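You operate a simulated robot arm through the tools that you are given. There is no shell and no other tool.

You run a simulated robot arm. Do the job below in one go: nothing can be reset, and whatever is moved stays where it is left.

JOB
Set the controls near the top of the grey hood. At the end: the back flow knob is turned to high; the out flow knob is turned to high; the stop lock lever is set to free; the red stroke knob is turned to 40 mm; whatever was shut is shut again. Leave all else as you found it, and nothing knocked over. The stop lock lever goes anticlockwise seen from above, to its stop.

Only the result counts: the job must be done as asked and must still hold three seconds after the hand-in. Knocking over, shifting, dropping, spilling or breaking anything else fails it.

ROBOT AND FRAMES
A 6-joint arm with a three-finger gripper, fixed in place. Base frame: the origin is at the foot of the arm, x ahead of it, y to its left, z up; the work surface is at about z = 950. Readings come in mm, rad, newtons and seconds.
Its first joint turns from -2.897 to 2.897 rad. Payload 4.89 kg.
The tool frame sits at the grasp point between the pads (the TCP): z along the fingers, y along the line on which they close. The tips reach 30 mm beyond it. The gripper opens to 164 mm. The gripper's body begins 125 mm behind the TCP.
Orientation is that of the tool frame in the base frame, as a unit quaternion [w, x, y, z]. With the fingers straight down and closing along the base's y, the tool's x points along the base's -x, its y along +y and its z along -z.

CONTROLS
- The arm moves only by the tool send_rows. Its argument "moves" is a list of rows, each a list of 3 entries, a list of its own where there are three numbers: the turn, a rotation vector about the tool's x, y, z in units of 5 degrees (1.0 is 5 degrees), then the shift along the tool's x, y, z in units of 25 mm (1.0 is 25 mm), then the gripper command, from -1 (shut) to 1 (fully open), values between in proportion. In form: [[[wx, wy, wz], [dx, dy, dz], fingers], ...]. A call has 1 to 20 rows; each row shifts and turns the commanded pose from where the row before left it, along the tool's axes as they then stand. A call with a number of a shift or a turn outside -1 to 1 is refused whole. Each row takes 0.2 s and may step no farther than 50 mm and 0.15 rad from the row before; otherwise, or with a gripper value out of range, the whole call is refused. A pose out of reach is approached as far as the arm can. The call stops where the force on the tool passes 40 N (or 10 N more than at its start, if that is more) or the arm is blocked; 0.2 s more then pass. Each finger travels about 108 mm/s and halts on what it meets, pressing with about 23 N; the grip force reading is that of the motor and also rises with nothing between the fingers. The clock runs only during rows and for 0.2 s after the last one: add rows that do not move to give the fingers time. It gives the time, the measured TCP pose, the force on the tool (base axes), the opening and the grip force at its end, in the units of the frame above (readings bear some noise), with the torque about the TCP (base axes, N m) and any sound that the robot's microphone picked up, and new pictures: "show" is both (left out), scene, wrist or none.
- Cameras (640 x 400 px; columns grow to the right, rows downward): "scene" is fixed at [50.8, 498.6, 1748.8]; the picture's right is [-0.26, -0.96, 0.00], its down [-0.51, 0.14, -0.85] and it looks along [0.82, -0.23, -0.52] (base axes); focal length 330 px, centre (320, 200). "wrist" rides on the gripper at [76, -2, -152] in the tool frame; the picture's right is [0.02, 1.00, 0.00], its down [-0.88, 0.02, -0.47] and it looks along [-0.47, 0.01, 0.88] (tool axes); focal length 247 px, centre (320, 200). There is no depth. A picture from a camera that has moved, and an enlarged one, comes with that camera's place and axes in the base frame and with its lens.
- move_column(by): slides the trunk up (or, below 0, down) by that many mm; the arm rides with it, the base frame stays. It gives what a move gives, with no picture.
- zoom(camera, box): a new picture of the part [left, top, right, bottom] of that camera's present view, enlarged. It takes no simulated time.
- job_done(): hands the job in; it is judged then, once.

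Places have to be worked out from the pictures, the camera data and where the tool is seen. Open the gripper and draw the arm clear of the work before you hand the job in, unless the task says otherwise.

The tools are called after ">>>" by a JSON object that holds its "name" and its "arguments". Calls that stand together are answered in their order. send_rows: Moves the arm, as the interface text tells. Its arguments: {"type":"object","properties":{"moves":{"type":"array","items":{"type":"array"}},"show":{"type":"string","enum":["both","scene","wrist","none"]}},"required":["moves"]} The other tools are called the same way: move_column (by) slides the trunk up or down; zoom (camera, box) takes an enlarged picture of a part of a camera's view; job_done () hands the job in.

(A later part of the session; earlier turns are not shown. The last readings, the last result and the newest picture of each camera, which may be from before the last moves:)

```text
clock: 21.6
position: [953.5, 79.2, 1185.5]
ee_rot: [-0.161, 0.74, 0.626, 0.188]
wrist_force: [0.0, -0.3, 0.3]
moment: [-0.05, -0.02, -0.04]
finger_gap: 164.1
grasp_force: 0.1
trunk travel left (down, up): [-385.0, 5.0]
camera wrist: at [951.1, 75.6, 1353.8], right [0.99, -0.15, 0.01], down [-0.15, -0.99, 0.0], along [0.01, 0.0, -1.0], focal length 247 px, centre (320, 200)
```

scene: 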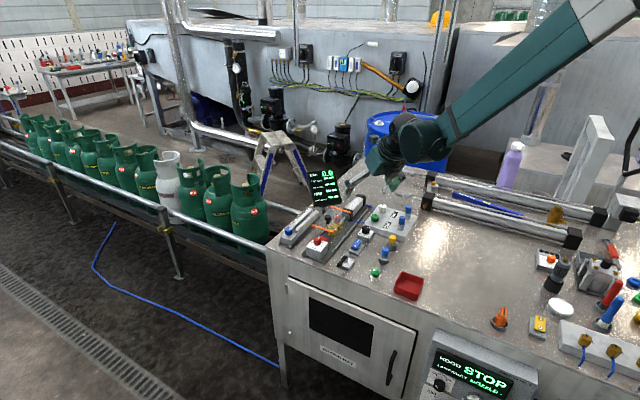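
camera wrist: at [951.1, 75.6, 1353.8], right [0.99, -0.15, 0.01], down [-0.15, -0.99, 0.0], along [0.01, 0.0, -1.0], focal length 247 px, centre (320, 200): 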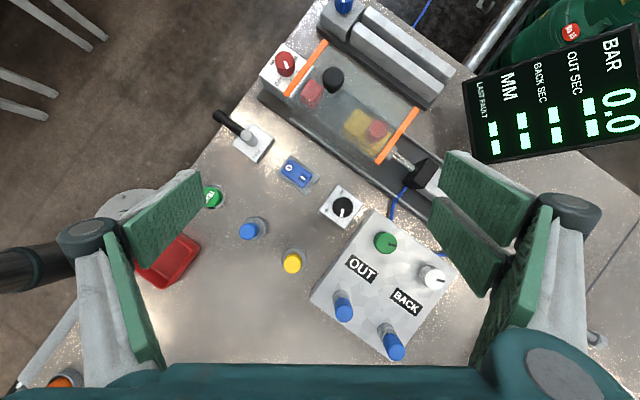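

I now shift the camera toward the red knob (about +160 mm in y).

>>> {"name": "send_rows", "arguments": {"moves": [[[0, 0, 0], [0.91, -0.268, 0.498], 1], [[0, 0, 0], [0.91, -0.268, 0.498], 1], [[0, 0, 0], [0.91, -0.268, 0.498], 1], [[0, 0, 0], [0.91, -0.268, 0.498], 1], [[0, 0, 0], [0.91, -0.268, 0.498], 1], [[0, 0, 0], [0.91, -0.268, 0.498], 1], [[0, 0, 0], [0, 0, 0], 1]], "show": "both"}}

```text
clock: 23.2
position: [940.1, 242.7, 1186.1]
ee_rot: [-0.159, 0.741, 0.625, 0.187]
wrist_force: [-0.3, 0.3, -0.7]
moment: [-0.11, 0.0, -0.02]
finger_gap: 164.1
grasp_force: 0.2
trunk travel left (down, up): [-385.0, 5.0]
camera wrist: at [937.3, 238.4, 1353.3], right [0.99, -0.15, 0.01], down [-0.15, -0.99, 0.0], along [0.01, 0.0, -1.0], focal length 247 px, centre (320, 200)
```

scene: 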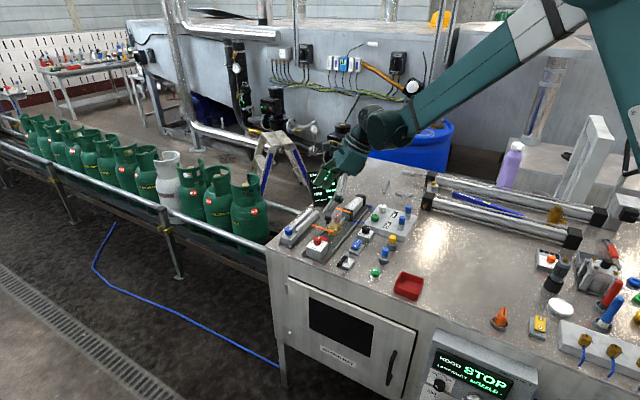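
wrist: 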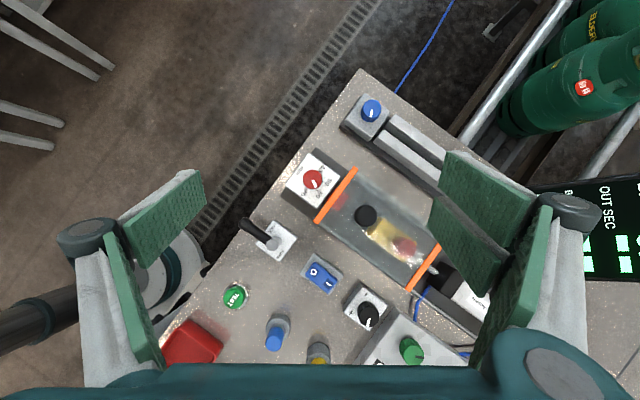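

I zoom on the stroke dial, the hood and the lever from straight above.

>>> {"name": "zoom", "arguments": {"camera": "wrist", "box": [275, 140, 355, 220]}}

>>> {"name": "zoom", "arguments": {"camera": "wrist", "box": [290, 150, 450, 300]}}

>>> {"name": "zoom", "arguments": {"camera": "wrist", "box": [220, 200, 310, 280]}}

```text
5.00 times, centred on (315, 180) of wrist
camera zoom: at [937.3, 238.4, 1353.3], right [0.99, -0.15, 0.01], down [-0.15, -0.99, 0.0], along [0.01, 0.0, -1.0], focal length 1235 px, centre (345, 300)
```

zoom: 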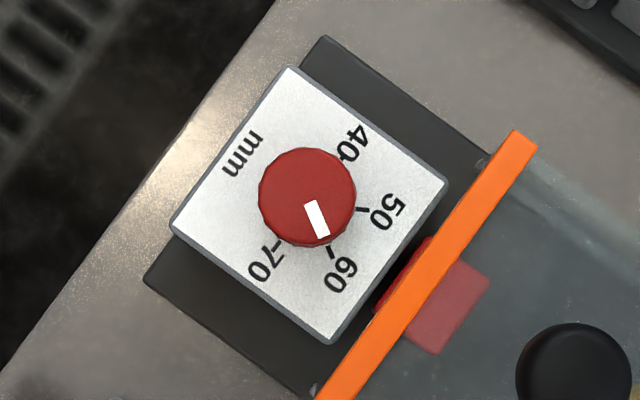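

```text
2.67 times, centred on (370, 225) of wrist
camera zoom: at [937.3, 238.4, 1353.3], right [0.99, -0.15, 0.01], down [-0.15, -0.99, 0.0], along [0.01, 0.0, -1.0], focal length 659 px, centre (187, 133)
```

zoom: 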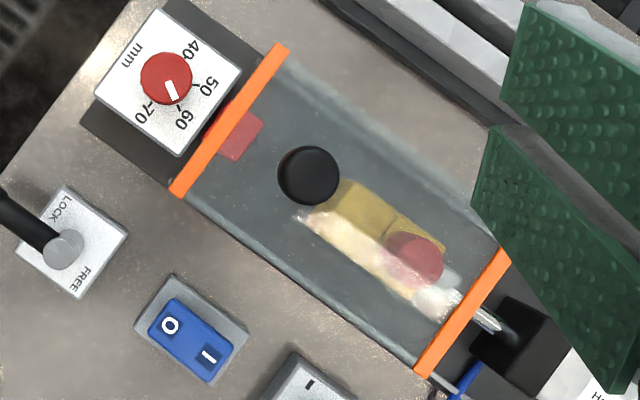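

```text
5.00 times, centred on (265, 240) of wrist
camera zoom: at [937.3, 238.4, 1353.3], right [0.99, -0.15, 0.01], down [-0.15, -0.99, 0.0], along [0.01, 0.0, -1.0], focal length 1235 px, centre (595, 0)
```

zoom: 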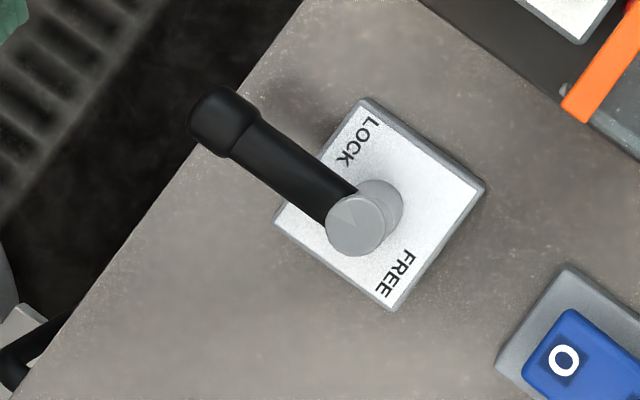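

Now it's clear: the stroke knob at (935, 267) points at 60 and ticks are 60° apart, so 40 mm is 120° anticlockwise. Lever pivot ≈ (864, 185), handle pointing to the bench edge (≈137°), FREE being ~90° anticlockwise. I'll untilt the tool, yaw to align with the lever and close the fingers.

>>> {"name": "send_rows", "arguments": {"moves": [[[0, -0.93, 0], [0, 0, 0], 0.5], [[0, -0.93, 0], [0, 0, 0], 0], [[0, -0.93, 0], [0, 0, 0], -0.5], [[0, -0.93, 0], [0, 0, 0], -1], [[0, -0.93, 0], [0, 0, 0], -1], [[0, -0.93, 0], [0, 0, 0], -1], [[0, 0, -0.927], [0, 0, 0], -1], [[0, 0, -0.927], [0, 0, 0], -1], [[0, 0, -0.927], [0, 0, 0], -1], [[0, 0, -0.927], [0, 0, 0], -1], [[0, 0, -0.927], [0, 0, 0], -1], [[0, 0, -0.927], [0, 0, 0], -1], [[0, 0, -0.927], [0, 0, 0], -1], [[0, 0, -0.927], [0, 0, 0], -1], [[0, 0, -0.927], [0, 0, 0], -1], [[0, 0, -0.927], [0, 0, 0], -1], [[0, 0, -0.927], [0, 0, 0], -1], [[0, 0, -0.927], [0, 0, 0], -1]], "show": "wrist"}}

```text
clock: 27.0
position: [941.2, 239.5, 1184.8]
ee_rot: [-0.002, 0.374, 0.927, 0.005]
wrist_force: [-0.2, 0.0, 0.3]
moment: [0.0, 0.0, 0.01]
finger_gap: 0.0
grasp_force: 22.5
trunk travel left (down, up): [-385.0, 5.0]
camera wrist: at [884.3, 291.2, 1336.2], right [0.68, 0.73, 0.01], down [0.65, -0.6, 0.47], along [0.35, -0.31, -0.88], focal length 247 px, centre (320, 200)
```

wrist: 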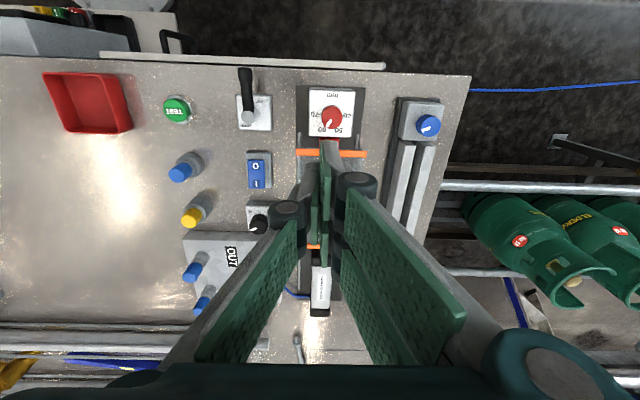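

Orientation is aligned with the lever (tool x along the lever, 136°). I move above the start point beside the handle (~(850, 232)) and descend to a check height.

>>> {"name": "send_rows", "arguments": {"moves": [[[0, 0, 0], [0.8, -0.92, 0], -1], [[0, 0, 0], [0.8, -0.92, 0], -1], [[0, 0, 0], [0.8, -0.92, 0], -1], [[0, 0, 0], [0, 0, 1], -1], [[0, 0, 0], [0, 0, 1], -1], [[0, 0, 0], [0, 0, 1], -1], [[0, 0, 0], [0, 0, 1], -1], [[0, 0, 0], [0, 0, 1], -1], [[0, 0, 0], [0, 0, 0], -1]], "show": "both"}}

```text
clock: 29.0
position: [850.8, 233.7, 1060.2]
ee_rot: [-0.002, 0.375, 0.927, 0.005]
wrist_force: [0.2, 0.3, -0.4]
moment: [0.01, 0.12, 0.0]
finger_gap: 0.0
grasp_force: 22.7
trunk travel left (down, up): [-385.0, 5.0]
camera wrist: at [793.8, 284.6, 1210.7], right [0.68, 0.73, 0.01], down [0.65, -0.6, 0.47], along [0.35, -0.31, -0.88], focal length 247 px, centre (320, 200)
```

scene: 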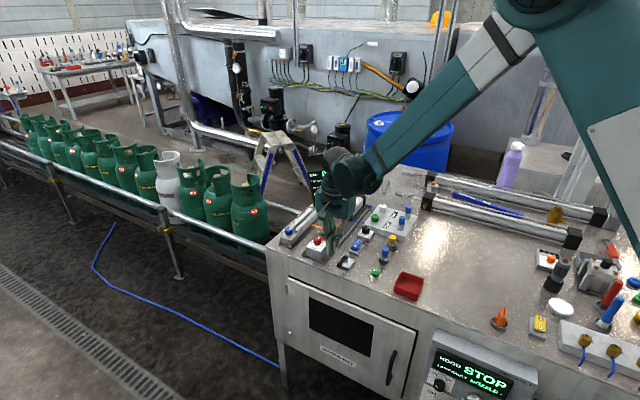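
wrist: 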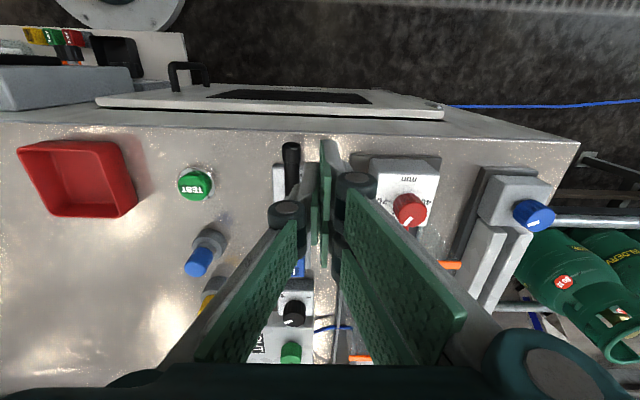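

I zoom to verify the fingertip position relative to lever and dial block.

>>> {"name": "zoom", "arguments": {"camera": "scene", "box": [295, 205, 385, 285]}}

>>> {"name": "zoom", "arguments": {"camera": "wrist", "box": [250, 120, 450, 260]}}

```text
5.00 times, centred on (340, 245) of scene
camera zoom: at [50.8, 498.6, 1748.8], right [-0.26, -0.96, 0.0], down [-0.51, 0.14, -0.85], along [0.82, -0.23, -0.52], focal length 1649 px, centre (220, -25)
```

zoom: 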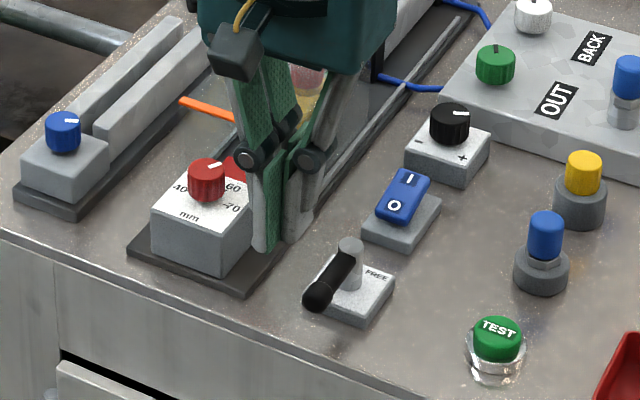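

```text
2.86 times, centred on (350, 190) of wrist
camera zoom: at [793.8, 284.6, 1210.7], right [0.68, 0.73, 0.01], down [0.65, -0.6, 0.47], along [0.35, -0.31, -0.88], focal length 706 px, centre (234, 229)
```

zoom: 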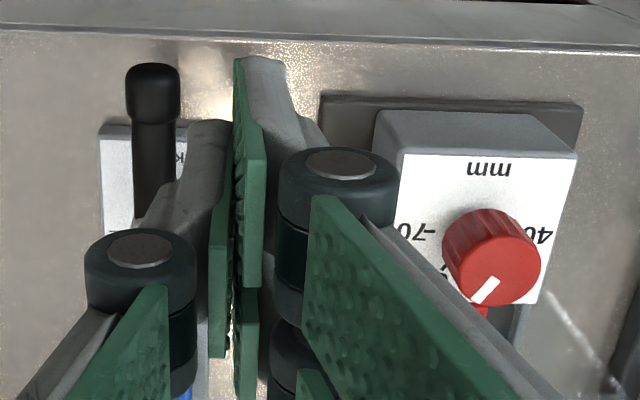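

Fingers are between the lever and the dial block with clearance. I descend 55 mm so the tips sit at handle height.

>>> {"name": "send_rows", "arguments": {"moves": [[[0, 0, 0], [0, 0, 0.7], -1], [[0, 0, 0], [0, 0, 0.7], -1], [[0, 0, 0], [0, 0, 0.7], -1], [[0, 0, 0], [0, 0, 0], -1]], "show": "both"}}

>>> {"name": "zoom", "arguments": {"camera": "scene", "box": [295, 205, 385, 285]}}

>>> {"name": "zoom", "arguments": {"camera": "wrist", "box": [220, 80, 420, 220]}}

```text
clock: 30.0
position: [849.2, 233.5, 1008.3]
ee_rot: [-0.002, 0.375, 0.927, 0.004]
wrist_force: [0.1, -0.2, -0.1]
moment: [0.02, 0.01, -0.05]
finger_gap: 0.2
grasp_force: 22.6
trunk travel left (down, up): [-385.0, 5.0]
camera wrist: at [793.7, 286.0, 1158.6], right [0.68, 0.73, 0.01], down [0.65, -0.6, 0.47], along [0.35, -0.31, -0.88], focal length 247 px, centre (320, 200)
```

scene: 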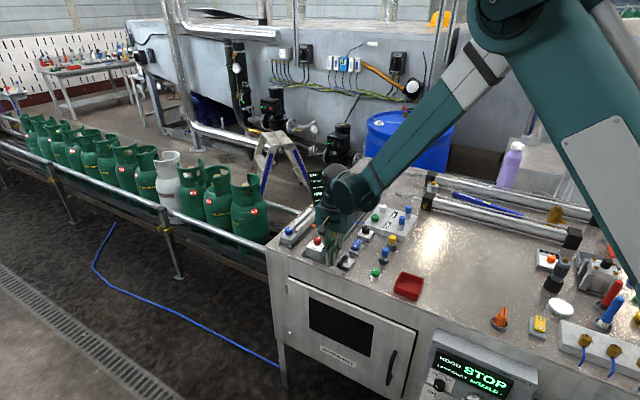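
wrist: 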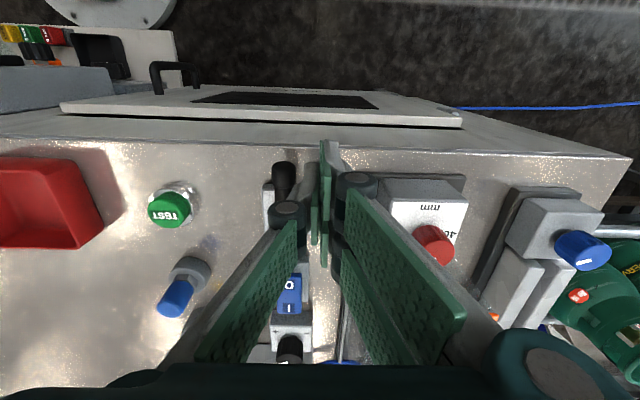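

```text
5.00 times, centred on (340, 245) of scene
camera zoom: at [50.8, 498.6, 1748.8], right [-0.26, -0.96, 0.0], down [-0.51, 0.14, -0.85], along [0.82, -0.23, -0.52], focal length 1649 px, centre (220, -25)
```

zoom: 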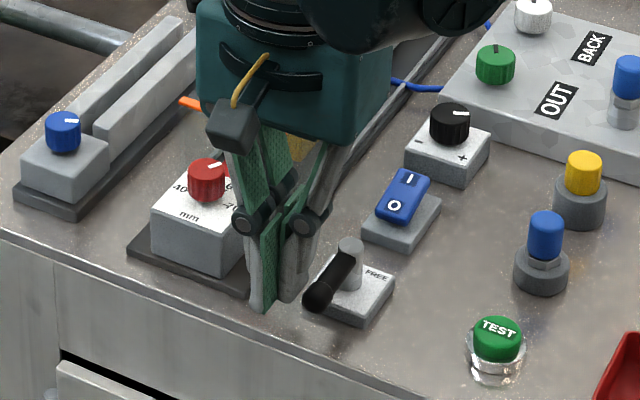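

```text
2.86 times, centred on (320, 150) of wrist
camera zoom: at [793.7, 286.0, 1158.6], right [0.68, 0.73, 0.01], down [0.65, -0.6, 0.47], along [0.35, -0.31, -0.88], focal length 706 px, centre (320, 343)
```

zoom: 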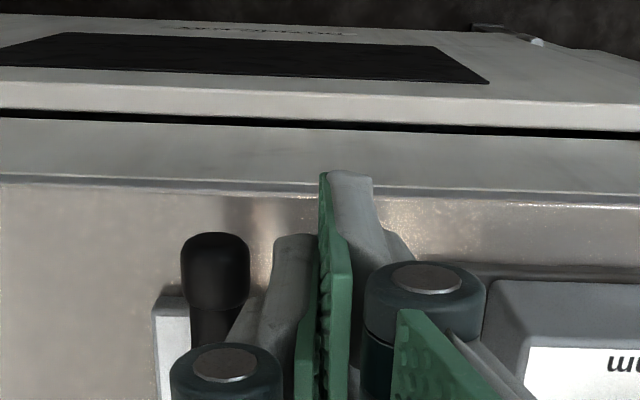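

Tips are at z≈978 beside the handle with ~25 mm offset. I start sweeping anticlockwise, rotating the tool with the lever, for 40° first.

>>> {"name": "send_rows", "arguments": {"moves": [[[0, 0, 0], [0, -0.2, 0], -1], [[0, 0, 0], [0, -0.2, 0], -1], [[0, 0, -1], [0.059, -0.15, 0], -1], [[0, 0, -1], [0.059, -0.15, 0], -1], [[0, 0, -1], [0.059, -0.15, 0], -1], [[0, 0, -1], [0.059, -0.15, 0], -1], [[0, 0, -1], [0.059, -0.15, 0], -1], [[0, 0, -1], [0.059, -0.15, 0], -1], [[0, 0, -1], [0.059, -0.15, 0], -1], [[0, 0, -1], [0.059, -0.15, 0], -1]], "show": "both"}}

>>> {"name": "zoom", "arguments": {"camera": "scene", "box": [295, 205, 385, 285]}}

```text
clock: 32.2
position: [818.5, 205.0, 1006.9]
ee_rot: [0.0, 0.036, 0.999, 0.005]
wrist_force: [-0.6, 0.9, -0.3]
moment: [-0.03, -0.01, -0.01]
finger_gap: 0.0
grasp_force: 23.7
trunk travel left (down, up): [-385.0, 5.0]
camera wrist: at [742.1, 208.5, 1157.7], right [0.05, 1.0, 0.01], down [0.88, -0.05, 0.47], along [0.47, -0.01, -0.88], focal length 247 px, centre (320, 200)
```

scene: 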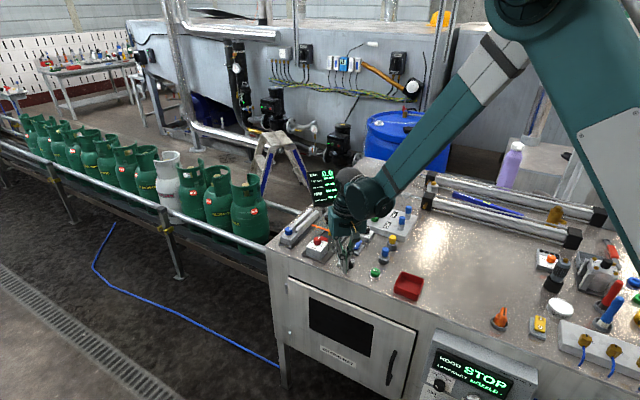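
wrist: 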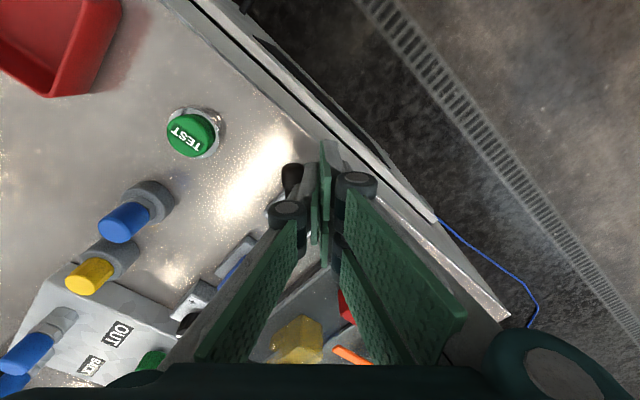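

```text
5.00 times, centred on (340, 245) of scene
camera zoom: at [50.8, 498.6, 1748.8], right [-0.26, -0.96, 0.0], down [-0.51, 0.14, -0.85], along [0.82, -0.23, -0.52], focal length 1649 px, centre (220, -25)
```

zoom: 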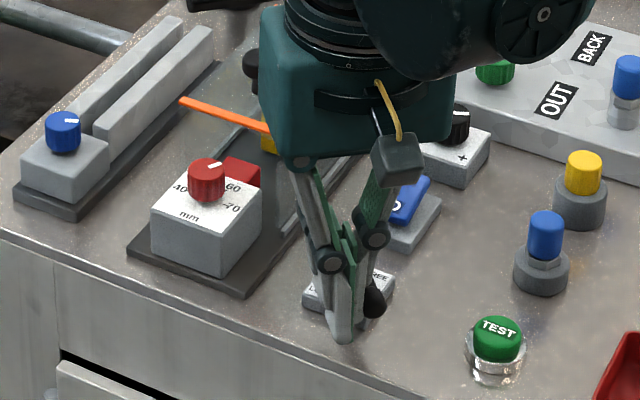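

The lever is following with little force. I continue the sweep another ~45°.

>>> {"name": "send_rows", "arguments": {"moves": [[[0, 0, -1], [0.03, -0.16, 0], -1], [[0, 0, -1], [0.03, -0.16, 0], -1], [[0, 0, -1], [0.03, -0.16, 0], -1], [[0, 0, -1], [0.03, -0.16, 0], -1], [[0, 0, -1], [0.03, -0.16, 0], -1], [[0, 0, -1], [0.03, -0.16, 0], -1], [[0, 0, -1], [0.03, -0.16, 0], -1], [[0, 0, -1], [0.03, -0.16, 0], -1]], "show": "both"}}

>>> {"name": "zoom", "arguments": {"camera": "scene", "box": [295, 205, 385, 285]}}

```text
clock: 34.0
position: [820.4, 174.1, 1006.6]
ee_rot: [0.001, -0.309, 0.951, 0.004]
wrist_force: [-2.4, 0.4, -0.1]
moment: [0.04, 0.05, -0.01]
finger_gap: 0.1
grasp_force: 22.6
trunk travel left (down, up): [-385.0, 5.0]
camera wrist: at [759.0, 126.9, 1156.2], right [-0.6, 0.8, 0.01], down [0.7, 0.53, 0.48], along [0.38, 0.29, -0.88], focal length 247 px, centre (320, 200)
```

scene: 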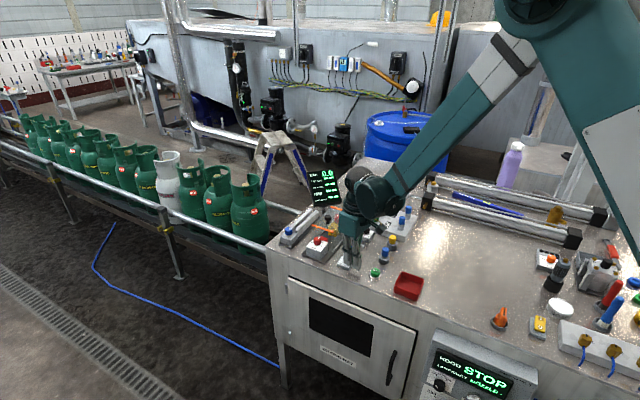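
wrist: 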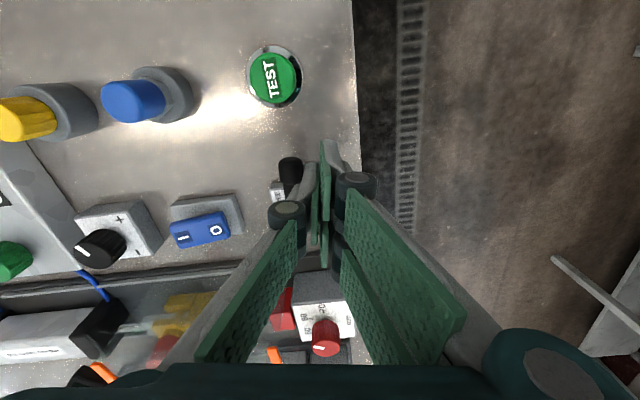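

```text
5.00 times, centred on (340, 245) of scene
camera zoom: at [50.8, 498.6, 1748.8], right [-0.26, -0.96, 0.0], down [-0.51, 0.14, -0.85], along [0.82, -0.23, -0.52], focal length 1649 px, centre (220, -25)
```

zoom: 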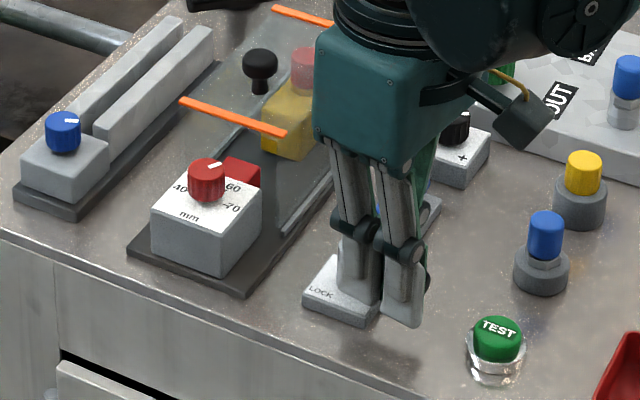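

Lever is at ≈216°. I keep going in small steps and watch force for the stop.

>>> {"name": "send_rows", "arguments": {"moves": [[[0, 0, -1], [0.04, -0.15, 0], -1], [[0, 0, -1], [0.04, -0.15, 0], -1], [[0, 0, -1], [0.04, -0.15, 0], -1]], "show": "wrist"}}

```text
clock: 34.8
position: [820.6, 168.9, 1006.3]
ee_rot: [0.001, -0.417, 0.909, 0.007]
wrist_force: [-11.9, 11.1, -1.2]
moment: [0.17, 0.2, -0.2]
finger_gap: 0.0
grasp_force: 23.0
trunk travel left (down, up): [-385.0, 5.0]
stopped in row 3: the force on the tool passed its limit at 46 N (the readings are from after the stop); the commanded pose is now the measured one
camera wrist: at [772.6, 108.5, 1156.7], right [-0.77, 0.64, 0.01], down [0.56, 0.67, 0.48], along [0.3, 0.38, -0.88], focal length 247 px, centre (320, 200)
```

wrist: 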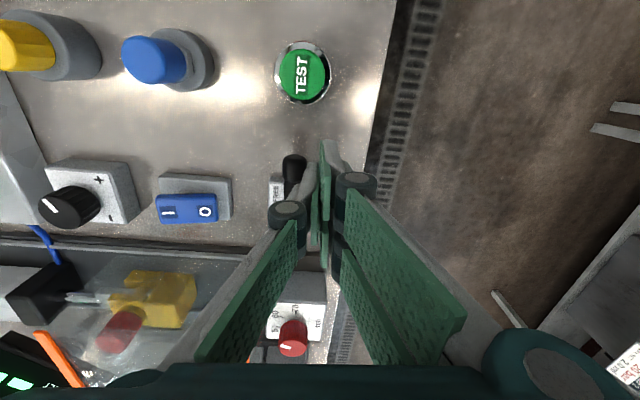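

The lever reached its stop (force 46 N, lever ≈ 90° from its start). I back off from the handle and lift up.

>>> {"name": "send_rows", "arguments": {"moves": [[[0, 0, 0], [0, 0.3, 0], -1], [[0, 0, 0], [0, 0.3, 0], -1], [[0, 0, 0], [0, 0, -1], -1], [[0, 0, 0], [0, 0, -1], -1], [[0, 0, 0], [0, 0, -1], -1], [[0, 0, 0], [0, 0, -1], -1], [[0, 0, 0], [0, 0, -1], -1], [[0, 0, 0], [0, 0, -1], -1], [[0, 0, 0], [0, 0, 0], -1]], "show": "both"}}

>>> {"name": "zoom", "arguments": {"camera": "scene", "box": [295, 205, 385, 285]}}

```text
clock: 36.8
position: [811.3, 173.5, 1158.1]
ee_rot: [0.001, -0.417, 0.909, 0.007]
wrist_force: [-0.7, -0.5, -0.8]
moment: [0.0, -0.09, -0.06]
finger_gap: 0.0
grasp_force: 23.1
trunk travel left (down, up): [-385.0, 5.0]
camera wrist: at [762.8, 113.5, 1308.2], right [-0.77, 0.64, 0.01], down [0.56, 0.67, 0.48], along [0.3, 0.38, -0.88], focal length 247 px, centre (320, 200)
```

scene: 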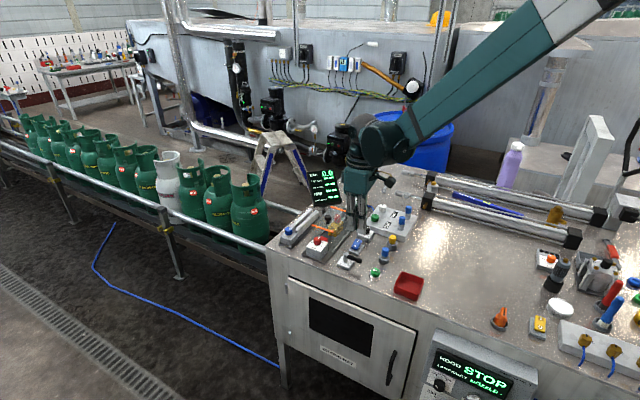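
wrist: 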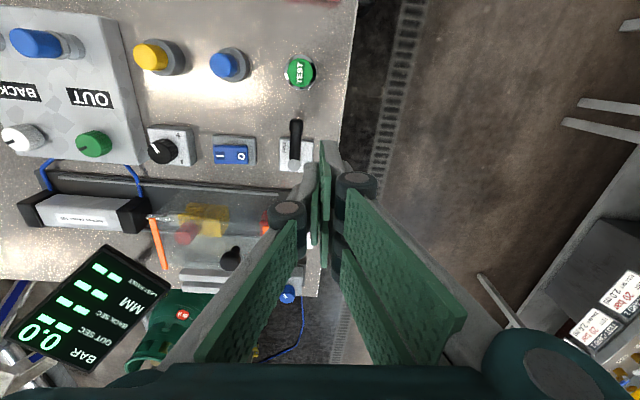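

```text
5.00 times, centred on (340, 245) of scene
camera zoom: at [50.8, 498.6, 1748.8], right [-0.26, -0.96, 0.0], down [-0.51, 0.14, -0.85], along [0.82, -0.23, -0.52], focal length 1649 px, centre (220, -25)
```

zoom: 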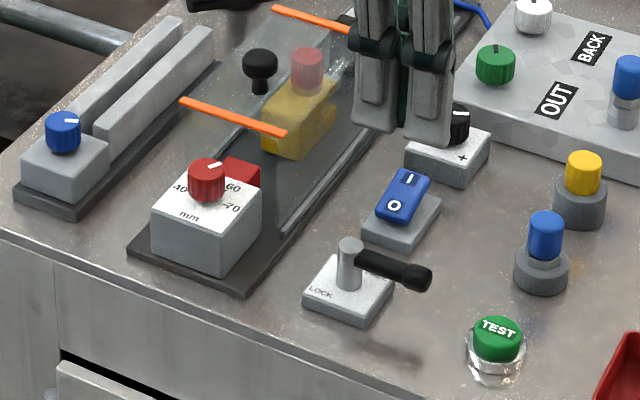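

The lever now points over FREE. Next, the red stroke knob: I yaw the gripper so its closing axis is roughly parallel to the hood's strip (starting 30° clockwise of it) and open to about 50 mm.

>>> {"name": "send_rows", "arguments": {"moves": [[[0, 0, 1], [0, 0, 0], -0.39], [[0, 0, 1], [0, 0, 0], -0.39], [[0, 0, 1], [0, 0, 0], -0.39], [[0, 0, 1], [0, 0, 0], -0.39], [[0, 0, 1], [0, 0, 0], -0.39], [[0, 0, 1], [0, 0, 0], -0.39], [[0, 0, 1], [0, 0, 0], -0.39], [[0, 0, 1], [0, 0, 0], -0.39], [[0, 0, 1], [0, 0, 0], -0.39], [[0, 0, 1], [0, 0, 0], -0.39], [[0, 0, 1], [0, 0, 0], -0.39], [[0, 0, 1], [0, 0, 0], -0.39], [[0, 0, 1], [0, 0, 0], -0.39], [[0, 0, 1], [0, 0, 0], -0.39], [[0, 0, 1], [0, 0, 0], -0.39], [[0, 0, 1], [0, 0, 0], -0.39], [[0, 0, 1], [0, 0, 0], -0.39], [[0, 0, 1], [0, 0, 0], -0.39], [[0, 0, 1], [0, 0, 0], -0.39], [[0, 0, 1], [0, 0, 0], -0.39]], "show": "none"}}

>>> {"name": "send_rows", "arguments": {"moves": [[[0, 0, 1], [0, 0, 0], -0.39], [[0, 0, 1], [0, 0, 0], -0.39], [[0, 0, 1], [0, 0, 0], -0.39], [[0, 0, 1], [0, 0, 0], -0.39], [[0, 0, 1], [0, 0, 0], -0.39], [[0, 0, 0], [0, 0, 0], -0.39]], "show": "wrist"}}

```text
clock: 41.0
position: [811.7, 174.4, 1158.0]
ee_rot: [-0.004, 0.429, 0.903, 0.005]
wrist_force: [0.2, -0.5, 0.2]
moment: [-0.02, 0.0, 0.0]
finger_gap: 50.0
grasp_force: 0.1
trunk travel left (down, up): [-385.0, 5.0]
```

```text
clock: 42.4
position: [811.9, 175.3, 1157.3]
ee_rot: [-0.005, 0.614, 0.789, 0.003]
wrist_force: [0.2, 0.5, 0.0]
moment: [0.03, 0.0, -0.04]
finger_gap: 50.1
grasp_force: 0.0
trunk travel left (down, up): [-385.0, 5.0]
camera wrist: at [791.2, 247.7, 1308.4], right [0.96, 0.27, 0.0], down [0.24, -0.85, 0.46], along [0.12, -0.45, -0.89], focal length 247 px, centre (320, 200)
```

wrist: 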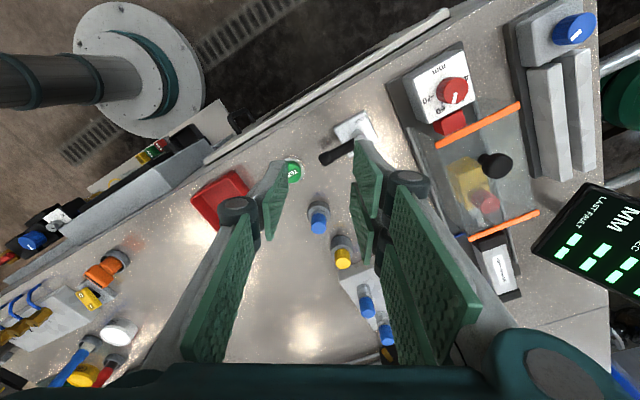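

Closing axis is at 14°. I now move over the red knob at (935, 267) and lower to a check height.

>>> {"name": "send_rows", "arguments": {"moves": [[[0, 0, 0], [0.39, 0.945, 0], -0.39], [[0, 0, 0], [0.39, 0.945, 0], -0.39], [[0, 0, 0], [0.39, 0.945, 0], -0.39], [[0, 0, 0], [0.39, 0.945, 0], -0.39], [[0, 0, 0], [0.39, 0.945, 0], -0.39], [[0, 0, 0], [0.39, 0.945, 0], -0.39], [[0, 0, 0], [0, 0, 0.9], -0.39], [[0, 0, 0], [0, 0, 0.9], -0.39], [[0, 0, 0], [0, 0, 0.9], -0.39], [[0, 0, 0], [0, 0, 0], -0.39]], "show": "both"}}

>>> {"name": "zoom", "arguments": {"camera": "wrist", "box": [240, 100, 420, 240]}}

>>> {"name": "zoom", "arguments": {"camera": "scene", "box": [275, 190, 375, 270]}}

```text
clock: 44.6
position: [934.4, 269.6, 1089.1]
ee_rot: [-0.005, 0.614, 0.79, 0.003]
wrist_force: [0.4, 0.2, -0.3]
moment: [0.0, 0.07, 0.01]
finger_gap: 49.8
grasp_force: 0.0
trunk travel left (down, up): [-385.0, 5.0]
camera wrist: at [914.3, 341.3, 1240.7], right [0.96, 0.27, 0.0], down [0.24, -0.85, 0.46], along [0.12, -0.45, -0.89], focal length 247 px, centre (320, 200)
```

scene: 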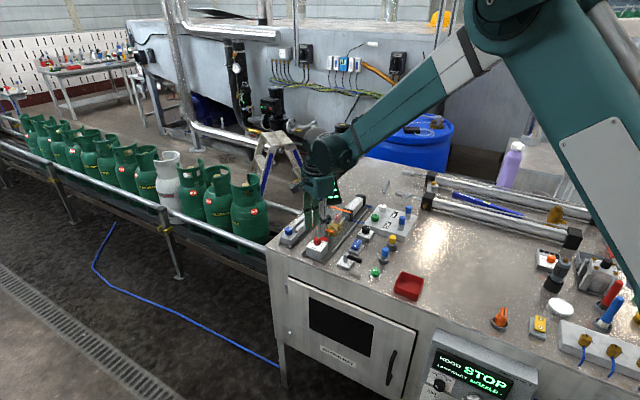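
wrist: 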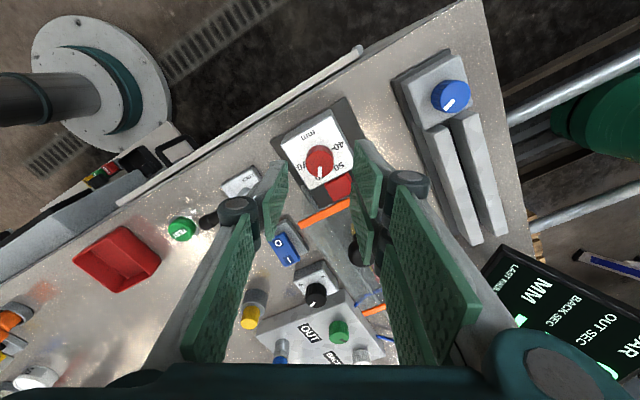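

```text
2.86 times, centred on (330, 170) of wrist
camera zoom: at [914.3, 341.3, 1240.7], right [0.96, 0.27, 0.0], down [0.24, -0.85, 0.46], along [0.12, -0.45, -0.89], focal length 706 px, centre (291, 286)
```

zoom: 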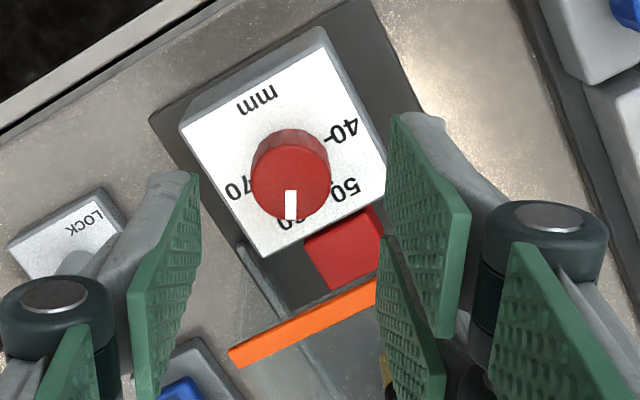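

```text
5.00 times, centred on (325, 230) of scene
camera zoom: at [50.8, 498.6, 1748.8], right [-0.26, -0.96, 0.0], down [-0.51, 0.14, -0.85], along [0.82, -0.23, -0.52], focal length 1649 px, centre (295, 50)
```

zoom: 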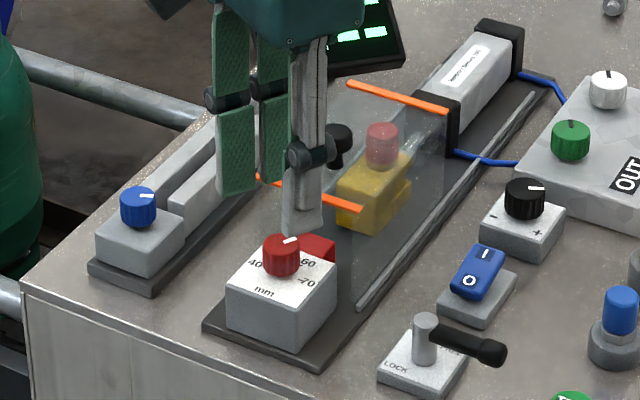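

The knob is centred between the fingers (within 2 mm). To keep clear of the hood strip I narrow the opening to ~38 mm and descend so the tips straddle the knob.

>>> {"name": "send_rows", "arguments": {"moves": [[[0, 0, 0], [0.05, 0, 0], -0.537], [[0, 0, 0], [0, 0, 0.5], -0.537], [[0, 0, 0], [0, 0, 0.5], -0.537], [[0, 0, 0], [0, 0, 0.5], -0.537], [[0, 0, 0], [0, 0, 0.4], -0.537], [[0, 0, 0], [0, 0, 0], -0.537]], "show": "both"}}

>>> {"name": "zoom", "arguments": {"camera": "wrist", "box": [240, 100, 420, 240]}}

>>> {"name": "zoom", "arguments": {"camera": "scene", "box": [275, 190, 375, 270]}}

```text
clock: 45.4
position: [934.4, 270.2, 1075.5]
ee_rot: [-0.004, 0.614, 0.79, 0.005]
wrist_force: [6.1, 1.7, 27.9]
moment: [-0.57, -0.97, 0.21]
finger_gap: 41.4
grasp_force: 3.4
trunk travel left (down, up): [-385.0, 5.0]
stopped in row 3: the force on the tool passed its limit at 58 N (the readings are from after the stop); the commanded pose is now the measured one
camera wrist: at [913.6, 342.1, 1226.1], right [0.96, 0.27, 0.0], down [0.24, -0.86, 0.46], along [0.13, -0.44, -0.89], focal length 247 px, centre (320, 200)
```

scene: 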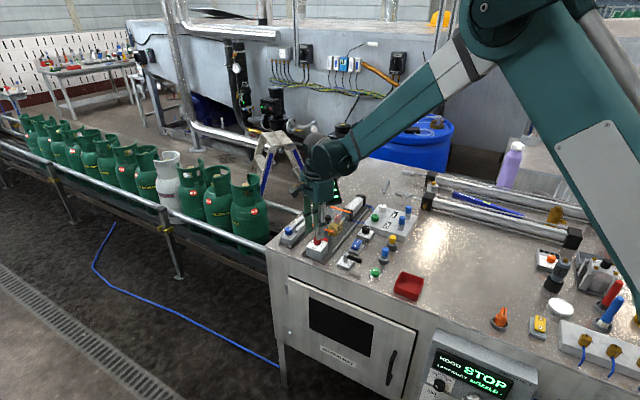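
wrist: 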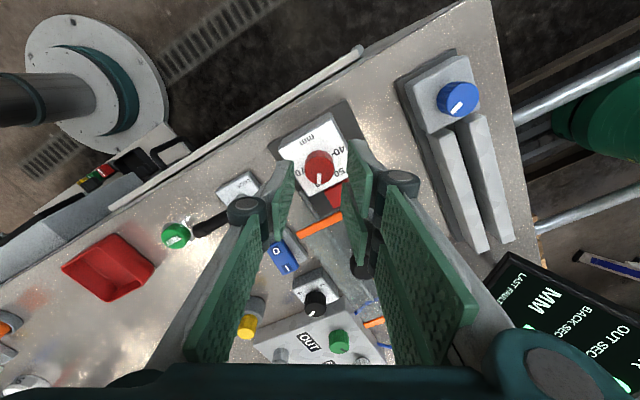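

```text
2.86 times, centred on (330, 170) of wrist
camera zoom: at [913.6, 342.1, 1226.1], right [0.96, 0.27, 0.0], down [0.24, -0.86, 0.46], along [0.13, -0.44, -0.89], focal length 706 px, centre (291, 286)
```

zoom: 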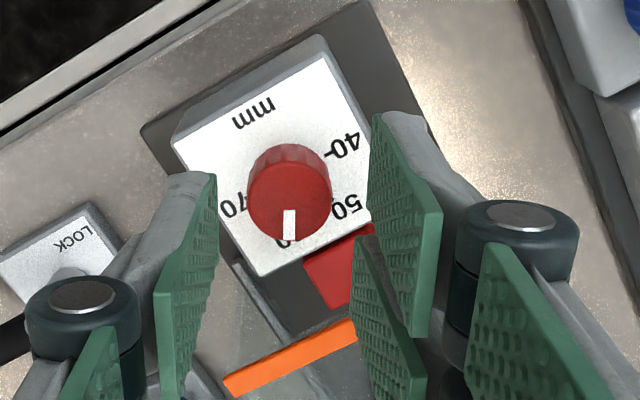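

```text
5.00 times, centred on (325, 230) of scene
camera zoom: at [50.8, 498.6, 1748.8], right [-0.26, -0.96, 0.0], down [-0.51, 0.14, -0.85], along [0.82, -0.23, -0.52], focal length 1649 px, centre (295, 50)
```

zoom: 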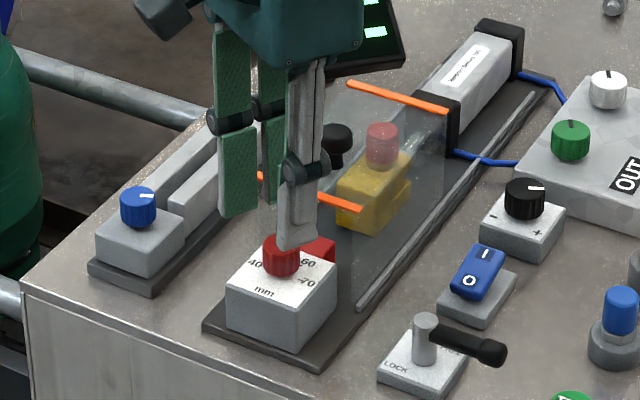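

Something was touched from above at TCP z≈1075 (moment suggests a contact ~28 mm toward the hood). I raise immediately and look at the gripper/hood geometry.

>>> {"name": "send_rows", "arguments": {"moves": [[[0, 0, 0], [0, 0, -0.6], -0.537], [[0, 0, 0], [0, 0, -0.6], -0.537], [[0, 0, 0], [0, 0, 0], -0.537]], "show": "both"}}

>>> {"name": "zoom", "arguments": {"camera": "scene", "box": [285, 165, 355, 260]}}

>>> {"name": "zoom", "arguments": {"camera": "wrist", "box": [200, 120, 480, 340]}}

```text
clock: 46.2
position: [934.3, 269.0, 1102.6]
ee_rot: [-0.004, 0.614, 0.789, 0.005]
wrist_force: [0.7, 0.2, 0.8]
moment: [0.01, 0.01, 0.0]
finger_gap: 37.7
grasp_force: 0.0
trunk travel left (down, up): [-385.0, 5.0]
camera wrist: at [913.2, 341.2, 1253.9], right [0.96, 0.27, 0.0], down [0.24, -0.85, 0.46], along [0.13, -0.44, -0.89], focal length 247 px, centre (320, 200)
```

scene: 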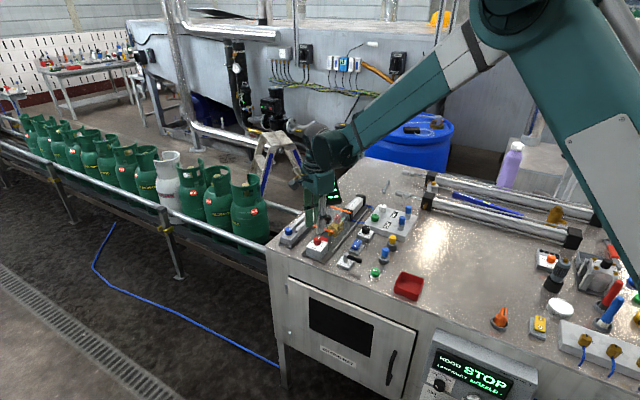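
wrist: 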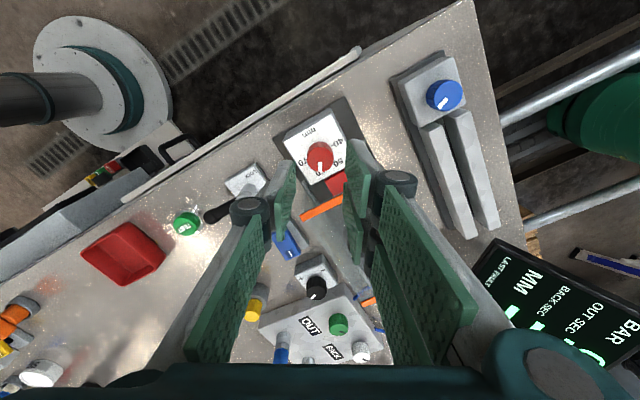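

```text
4.21 times, centred on (320, 212) of scene
camera zoom: at [50.8, 498.6, 1748.8], right [-0.26, -0.96, 0.0], down [-0.51, 0.14, -0.85], along [0.82, -0.23, -0.52], focal length 1389 px, centre (320, 147)
```

zoom: 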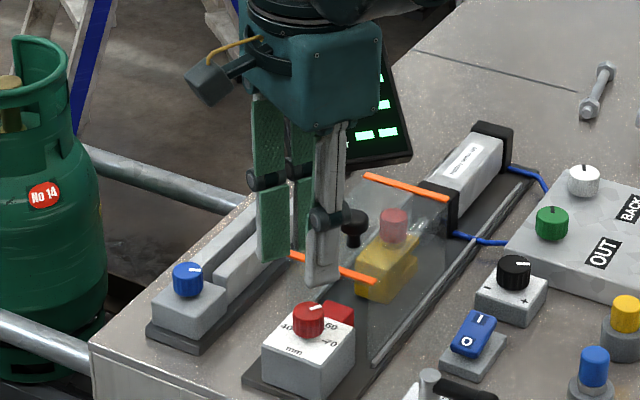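

```text
1.82 times, centred on (340, 230) of wrist
camera zoom: at [913.2, 341.2, 1253.9], right [0.96, 0.27, 0.0], down [0.24, -0.85, 0.46], along [0.13, -0.44, -0.89], focal length 449 px, centre (284, 146)
```

zoom: 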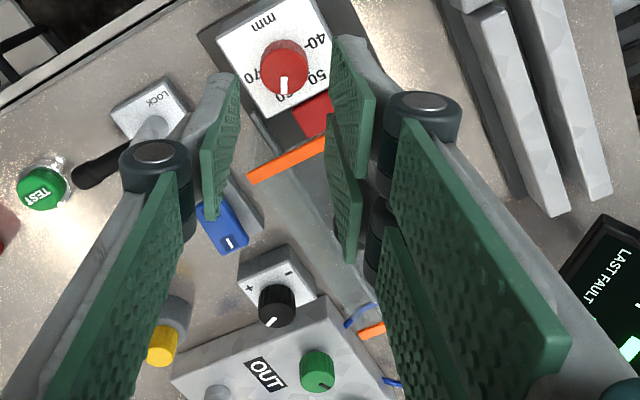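

The gripper actually has a pair of fingers on its +y side (≈60 mm wide) and one on the −y side; a pair finger touched the hood's strip. I'll turn so the pair is on the operator side and the single finger faces the hood (yaw −60°), staying above.

>>> {"name": "send_rows", "arguments": {"moves": [[[0, 0, 0], [0, 0, -0.6], -0.537], [[0, 0, -1], [0, 0, 0], -0.537], [[0, 0, -1], [0, 0, 0], -0.537], [[0, 0, -1], [0, 0, 0], -0.537], [[0, 0, -1], [0, 0, 0], -0.537], [[0, 0, -1], [0, 0, 0], -0.537], [[0, 0, -1], [0, 0, 0], -0.537], [[0, 0, -1], [0, 0, 0], -0.537], [[0, 0, -1], [0, 0, 0], -0.537], [[0, 0, -1], [0, 0, 0], -0.537], [[0, 0, -1], [0, 0, 0], -0.537], [[0, 0, -1], [0, 0, 0], -0.537], [[0, 0, -1], [0, 0, 0], -0.537], [[0, 0, 0], [0, 0, 0], -0.537]], "show": "wrist"}}

>>> {"name": "zoom", "arguments": {"camera": "wrist", "box": [230, 100, 430, 260]}}

>>> {"name": "zoom", "arguments": {"camera": "scene", "box": [285, 165, 355, 260]}}

```text
clock: 49.2
position: [934.6, 268.9, 1118.8]
ee_rot: [-0.002, 0.136, 0.991, 0.006]
wrist_force: [-0.9, 0.9, 0.2]
moment: [0.03, 0.01, 0.0]
finger_gap: 38.1
grasp_force: 0.1
trunk travel left (down, up): [-385.0, 5.0]
camera wrist: at [860.6, 287.4, 1268.7], right [0.25, 0.97, 0.01], down [0.85, -0.23, 0.47], along [0.46, -0.11, -0.88], focal length 247 px, centre (320, 200)
```

wrist: 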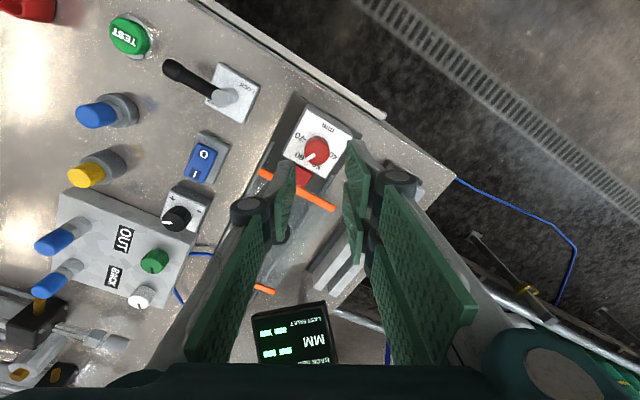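

```text
2.50 times, centred on (330, 180) of wrist
camera zoom: at [860.6, 287.4, 1268.7], right [0.25, 0.97, 0.01], down [0.85, -0.23, 0.47], along [0.46, -0.11, -0.88], focal length 617 px, centre (295, 250)
```

zoom: 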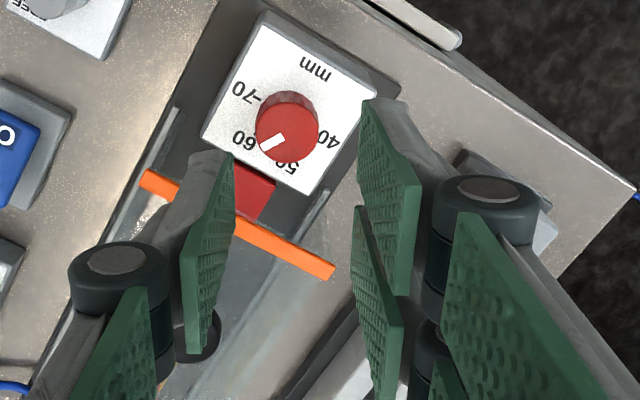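

```text
4.21 times, centred on (320, 212) of scene
camera zoom: at [50.8, 498.6, 1748.8], right [-0.26, -0.96, 0.0], down [-0.51, 0.14, -0.85], along [0.82, -0.23, -0.52], focal length 1389 px, centre (320, 147)
```

zoom: 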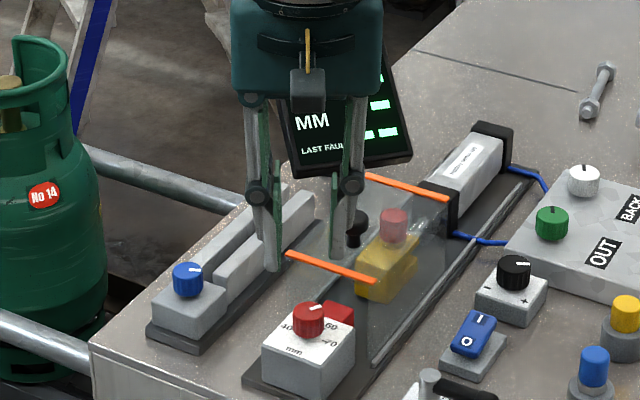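

Knob offset from TCP is about 2 mm along tool x. I correct and descend ~78 mm to straddle the knob.

>>> {"name": "send_rows", "arguments": {"moves": [[[0, 0, 0], [0.08, 0, 0.6], -0.537], [[0, 0, 0], [0, 0, 0.6], -0.537], [[0, 0, 0], [0, 0, 0.5], -0.537], [[0, 0, 0], [0, 0, 0.5], -0.537], [[0, 0, 0], [0, 0, 0.5], -0.537], [[0, 0, 0], [0, 0, 0.35], -0.537], [[0, 0, 0], [0, 0, 0], -0.537]], "show": "wrist"}}

>>> {"name": "zoom", "arguments": {"camera": "wrist", "box": [230, 100, 430, 260]}}

>>> {"name": "zoom", "arguments": {"camera": "scene", "box": [285, 175, 355, 260]}}

```text
clock: 50.8
position: [932.3, 270.4, 1042.1]
ee_rot: [-0.002, 0.136, 0.991, 0.006]
wrist_force: [1.0, 0.6, -0.6]
moment: [-0.02, 0.04, 0.01]
finger_gap: 38.1
grasp_force: 0.1
trunk travel left (down, up): [-385.0, 5.0]
camera wrist: at [858.3, 288.8, 1192.6], right [0.25, 0.97, 0.01], down [0.85, -0.23, 0.47], along [0.46, -0.11, -0.88], focal length 247 px, centre (320, 200)
```

wrist: 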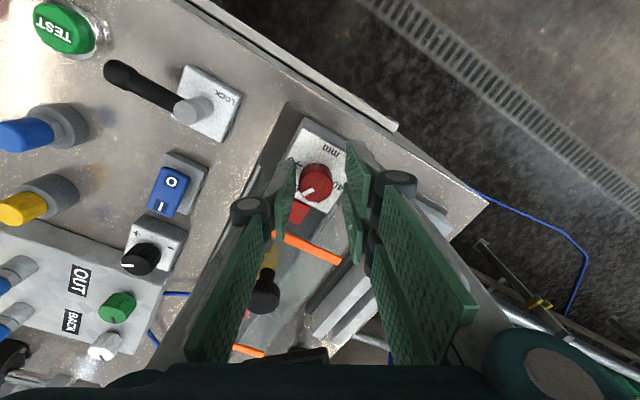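

```text
2.50 times, centred on (330, 180) of wrist
camera zoom: at [858.3, 288.8, 1192.6], right [0.25, 0.97, 0.01], down [0.85, -0.23, 0.47], along [0.46, -0.11, -0.88], focal length 617 px, centre (295, 250)
```

zoom: 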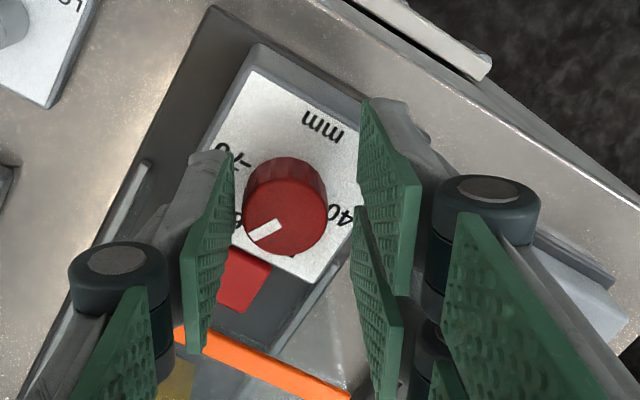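

```text
4.71 times, centred on (320, 218) of scene
camera zoom: at [50.8, 498.6, 1748.8], right [-0.26, -0.96, 0.0], down [-0.51, 0.14, -0.85], along [0.82, -0.23, -0.52], focal length 1552 px, centre (320, 118)
```

zoom: 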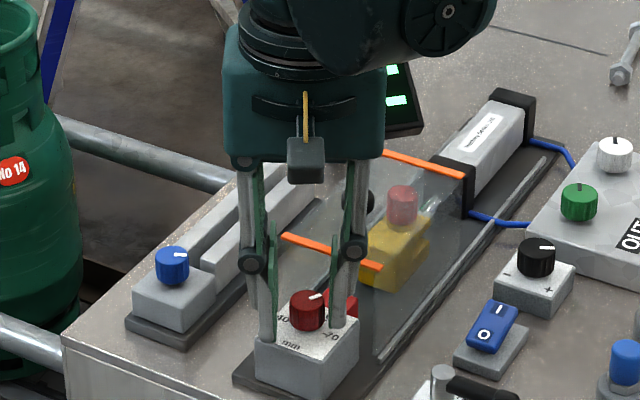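

The fingers straddle the knob without contact. I nudge 2 mm to centre and close on the knob.

>>> {"name": "send_rows", "arguments": {"moves": [[[0, 0, 0], [0.07, -0.04, 0], -0.537], [[0, 0, 0], [0, 0, 0], -0.8], [[0, 0, 0], [0, 0, 0], -1], [[0, 0, 0], [0, 0, 0], -1], [[0, 0, 0], [0, 0, 0], -1]], "show": "wrist"}}

>>> {"name": "zoom", "arguments": {"camera": "wrist", "box": [230, 100, 430, 260]}}

```text
clock: 52.0
position: [930.9, 268.1, 1041.5]
ee_rot: [-0.002, 0.137, 0.991, 0.006]
wrist_force: [-19.0, -30.5, -17.2]
moment: [-0.79, 0.48, -0.19]
finger_gap: 25.6
grasp_force: 44.7
trunk travel left (down, up): [-385.0, 5.0]
camera wrist: at [856.2, 286.5, 1192.6], right [0.25, 0.97, 0.01], down [0.85, -0.23, 0.47], along [0.46, -0.11, -0.88], focal length 247 px, centre (320, 200)
```

wrist: 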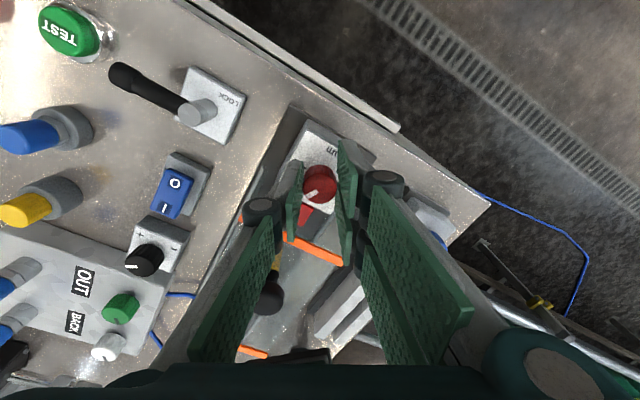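

```text
2.50 times, centred on (330, 180) of wrist
camera zoom: at [856.2, 286.5, 1192.6], right [0.25, 0.97, 0.01], down [0.85, -0.23, 0.47], along [0.46, -0.11, -0.88], focal length 617 px, centre (295, 250)
```

zoom: 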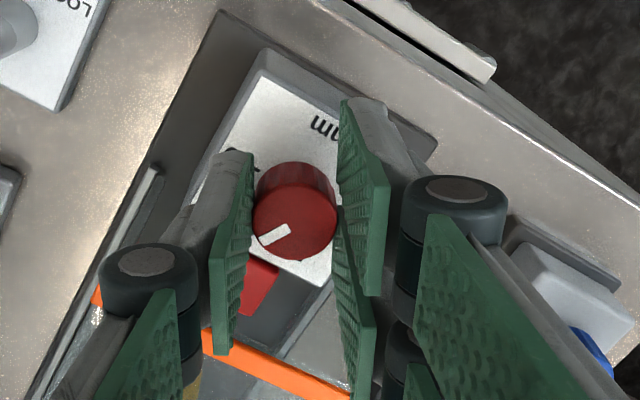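

Gripped (gap 25.6 mm) but there's a 35 N side load along tool −y, so the TCP is slightly off-centre. I nudge −1 mm in tool y and slightly up to relieve.

>>> {"name": "send_rows", "arguments": {"moves": [[[0, 0, 0], [0, -0.04, 0], -1], [[0, 0, 0], [0, 0, 0], -1]], "show": "none"}}

```text
clock: 52.6
position: [930.6, 268.2, 1041.0]
ee_rot: [-0.003, 0.137, 0.991, 0.007]
wrist_force: [-14.3, -23.8, -10.1]
moment: [-0.49, 0.87, -0.07]
finger_gap: 25.2
grasp_force: 44.8
trunk travel left (down, up): [-385.0, 5.0]
```

Side load dropped with that nudge; I continue 3 mm further in the same direction.

>>> {"name": "send_rows", "arguments": {"moves": [[[0, 0, 0], [0, -0.06, 0], -1], [[0, 0, 0], [0, -0.06, 0], -1], [[0, 0, 0], [0, 0, 0], -1]], "show": "none"}}

```text
clock: 53.4
position: [930.1, 267.4, 1042.4]
ee_rot: [0.0, 0.137, 0.991, 0.007]
wrist_force: [13.4, 6.8, 15.8]
moment: [0.4, -0.14, 0.04]
finger_gap: 25.5
grasp_force: 45.0
trunk travel left (down, up): [-385.0, 5.0]
```

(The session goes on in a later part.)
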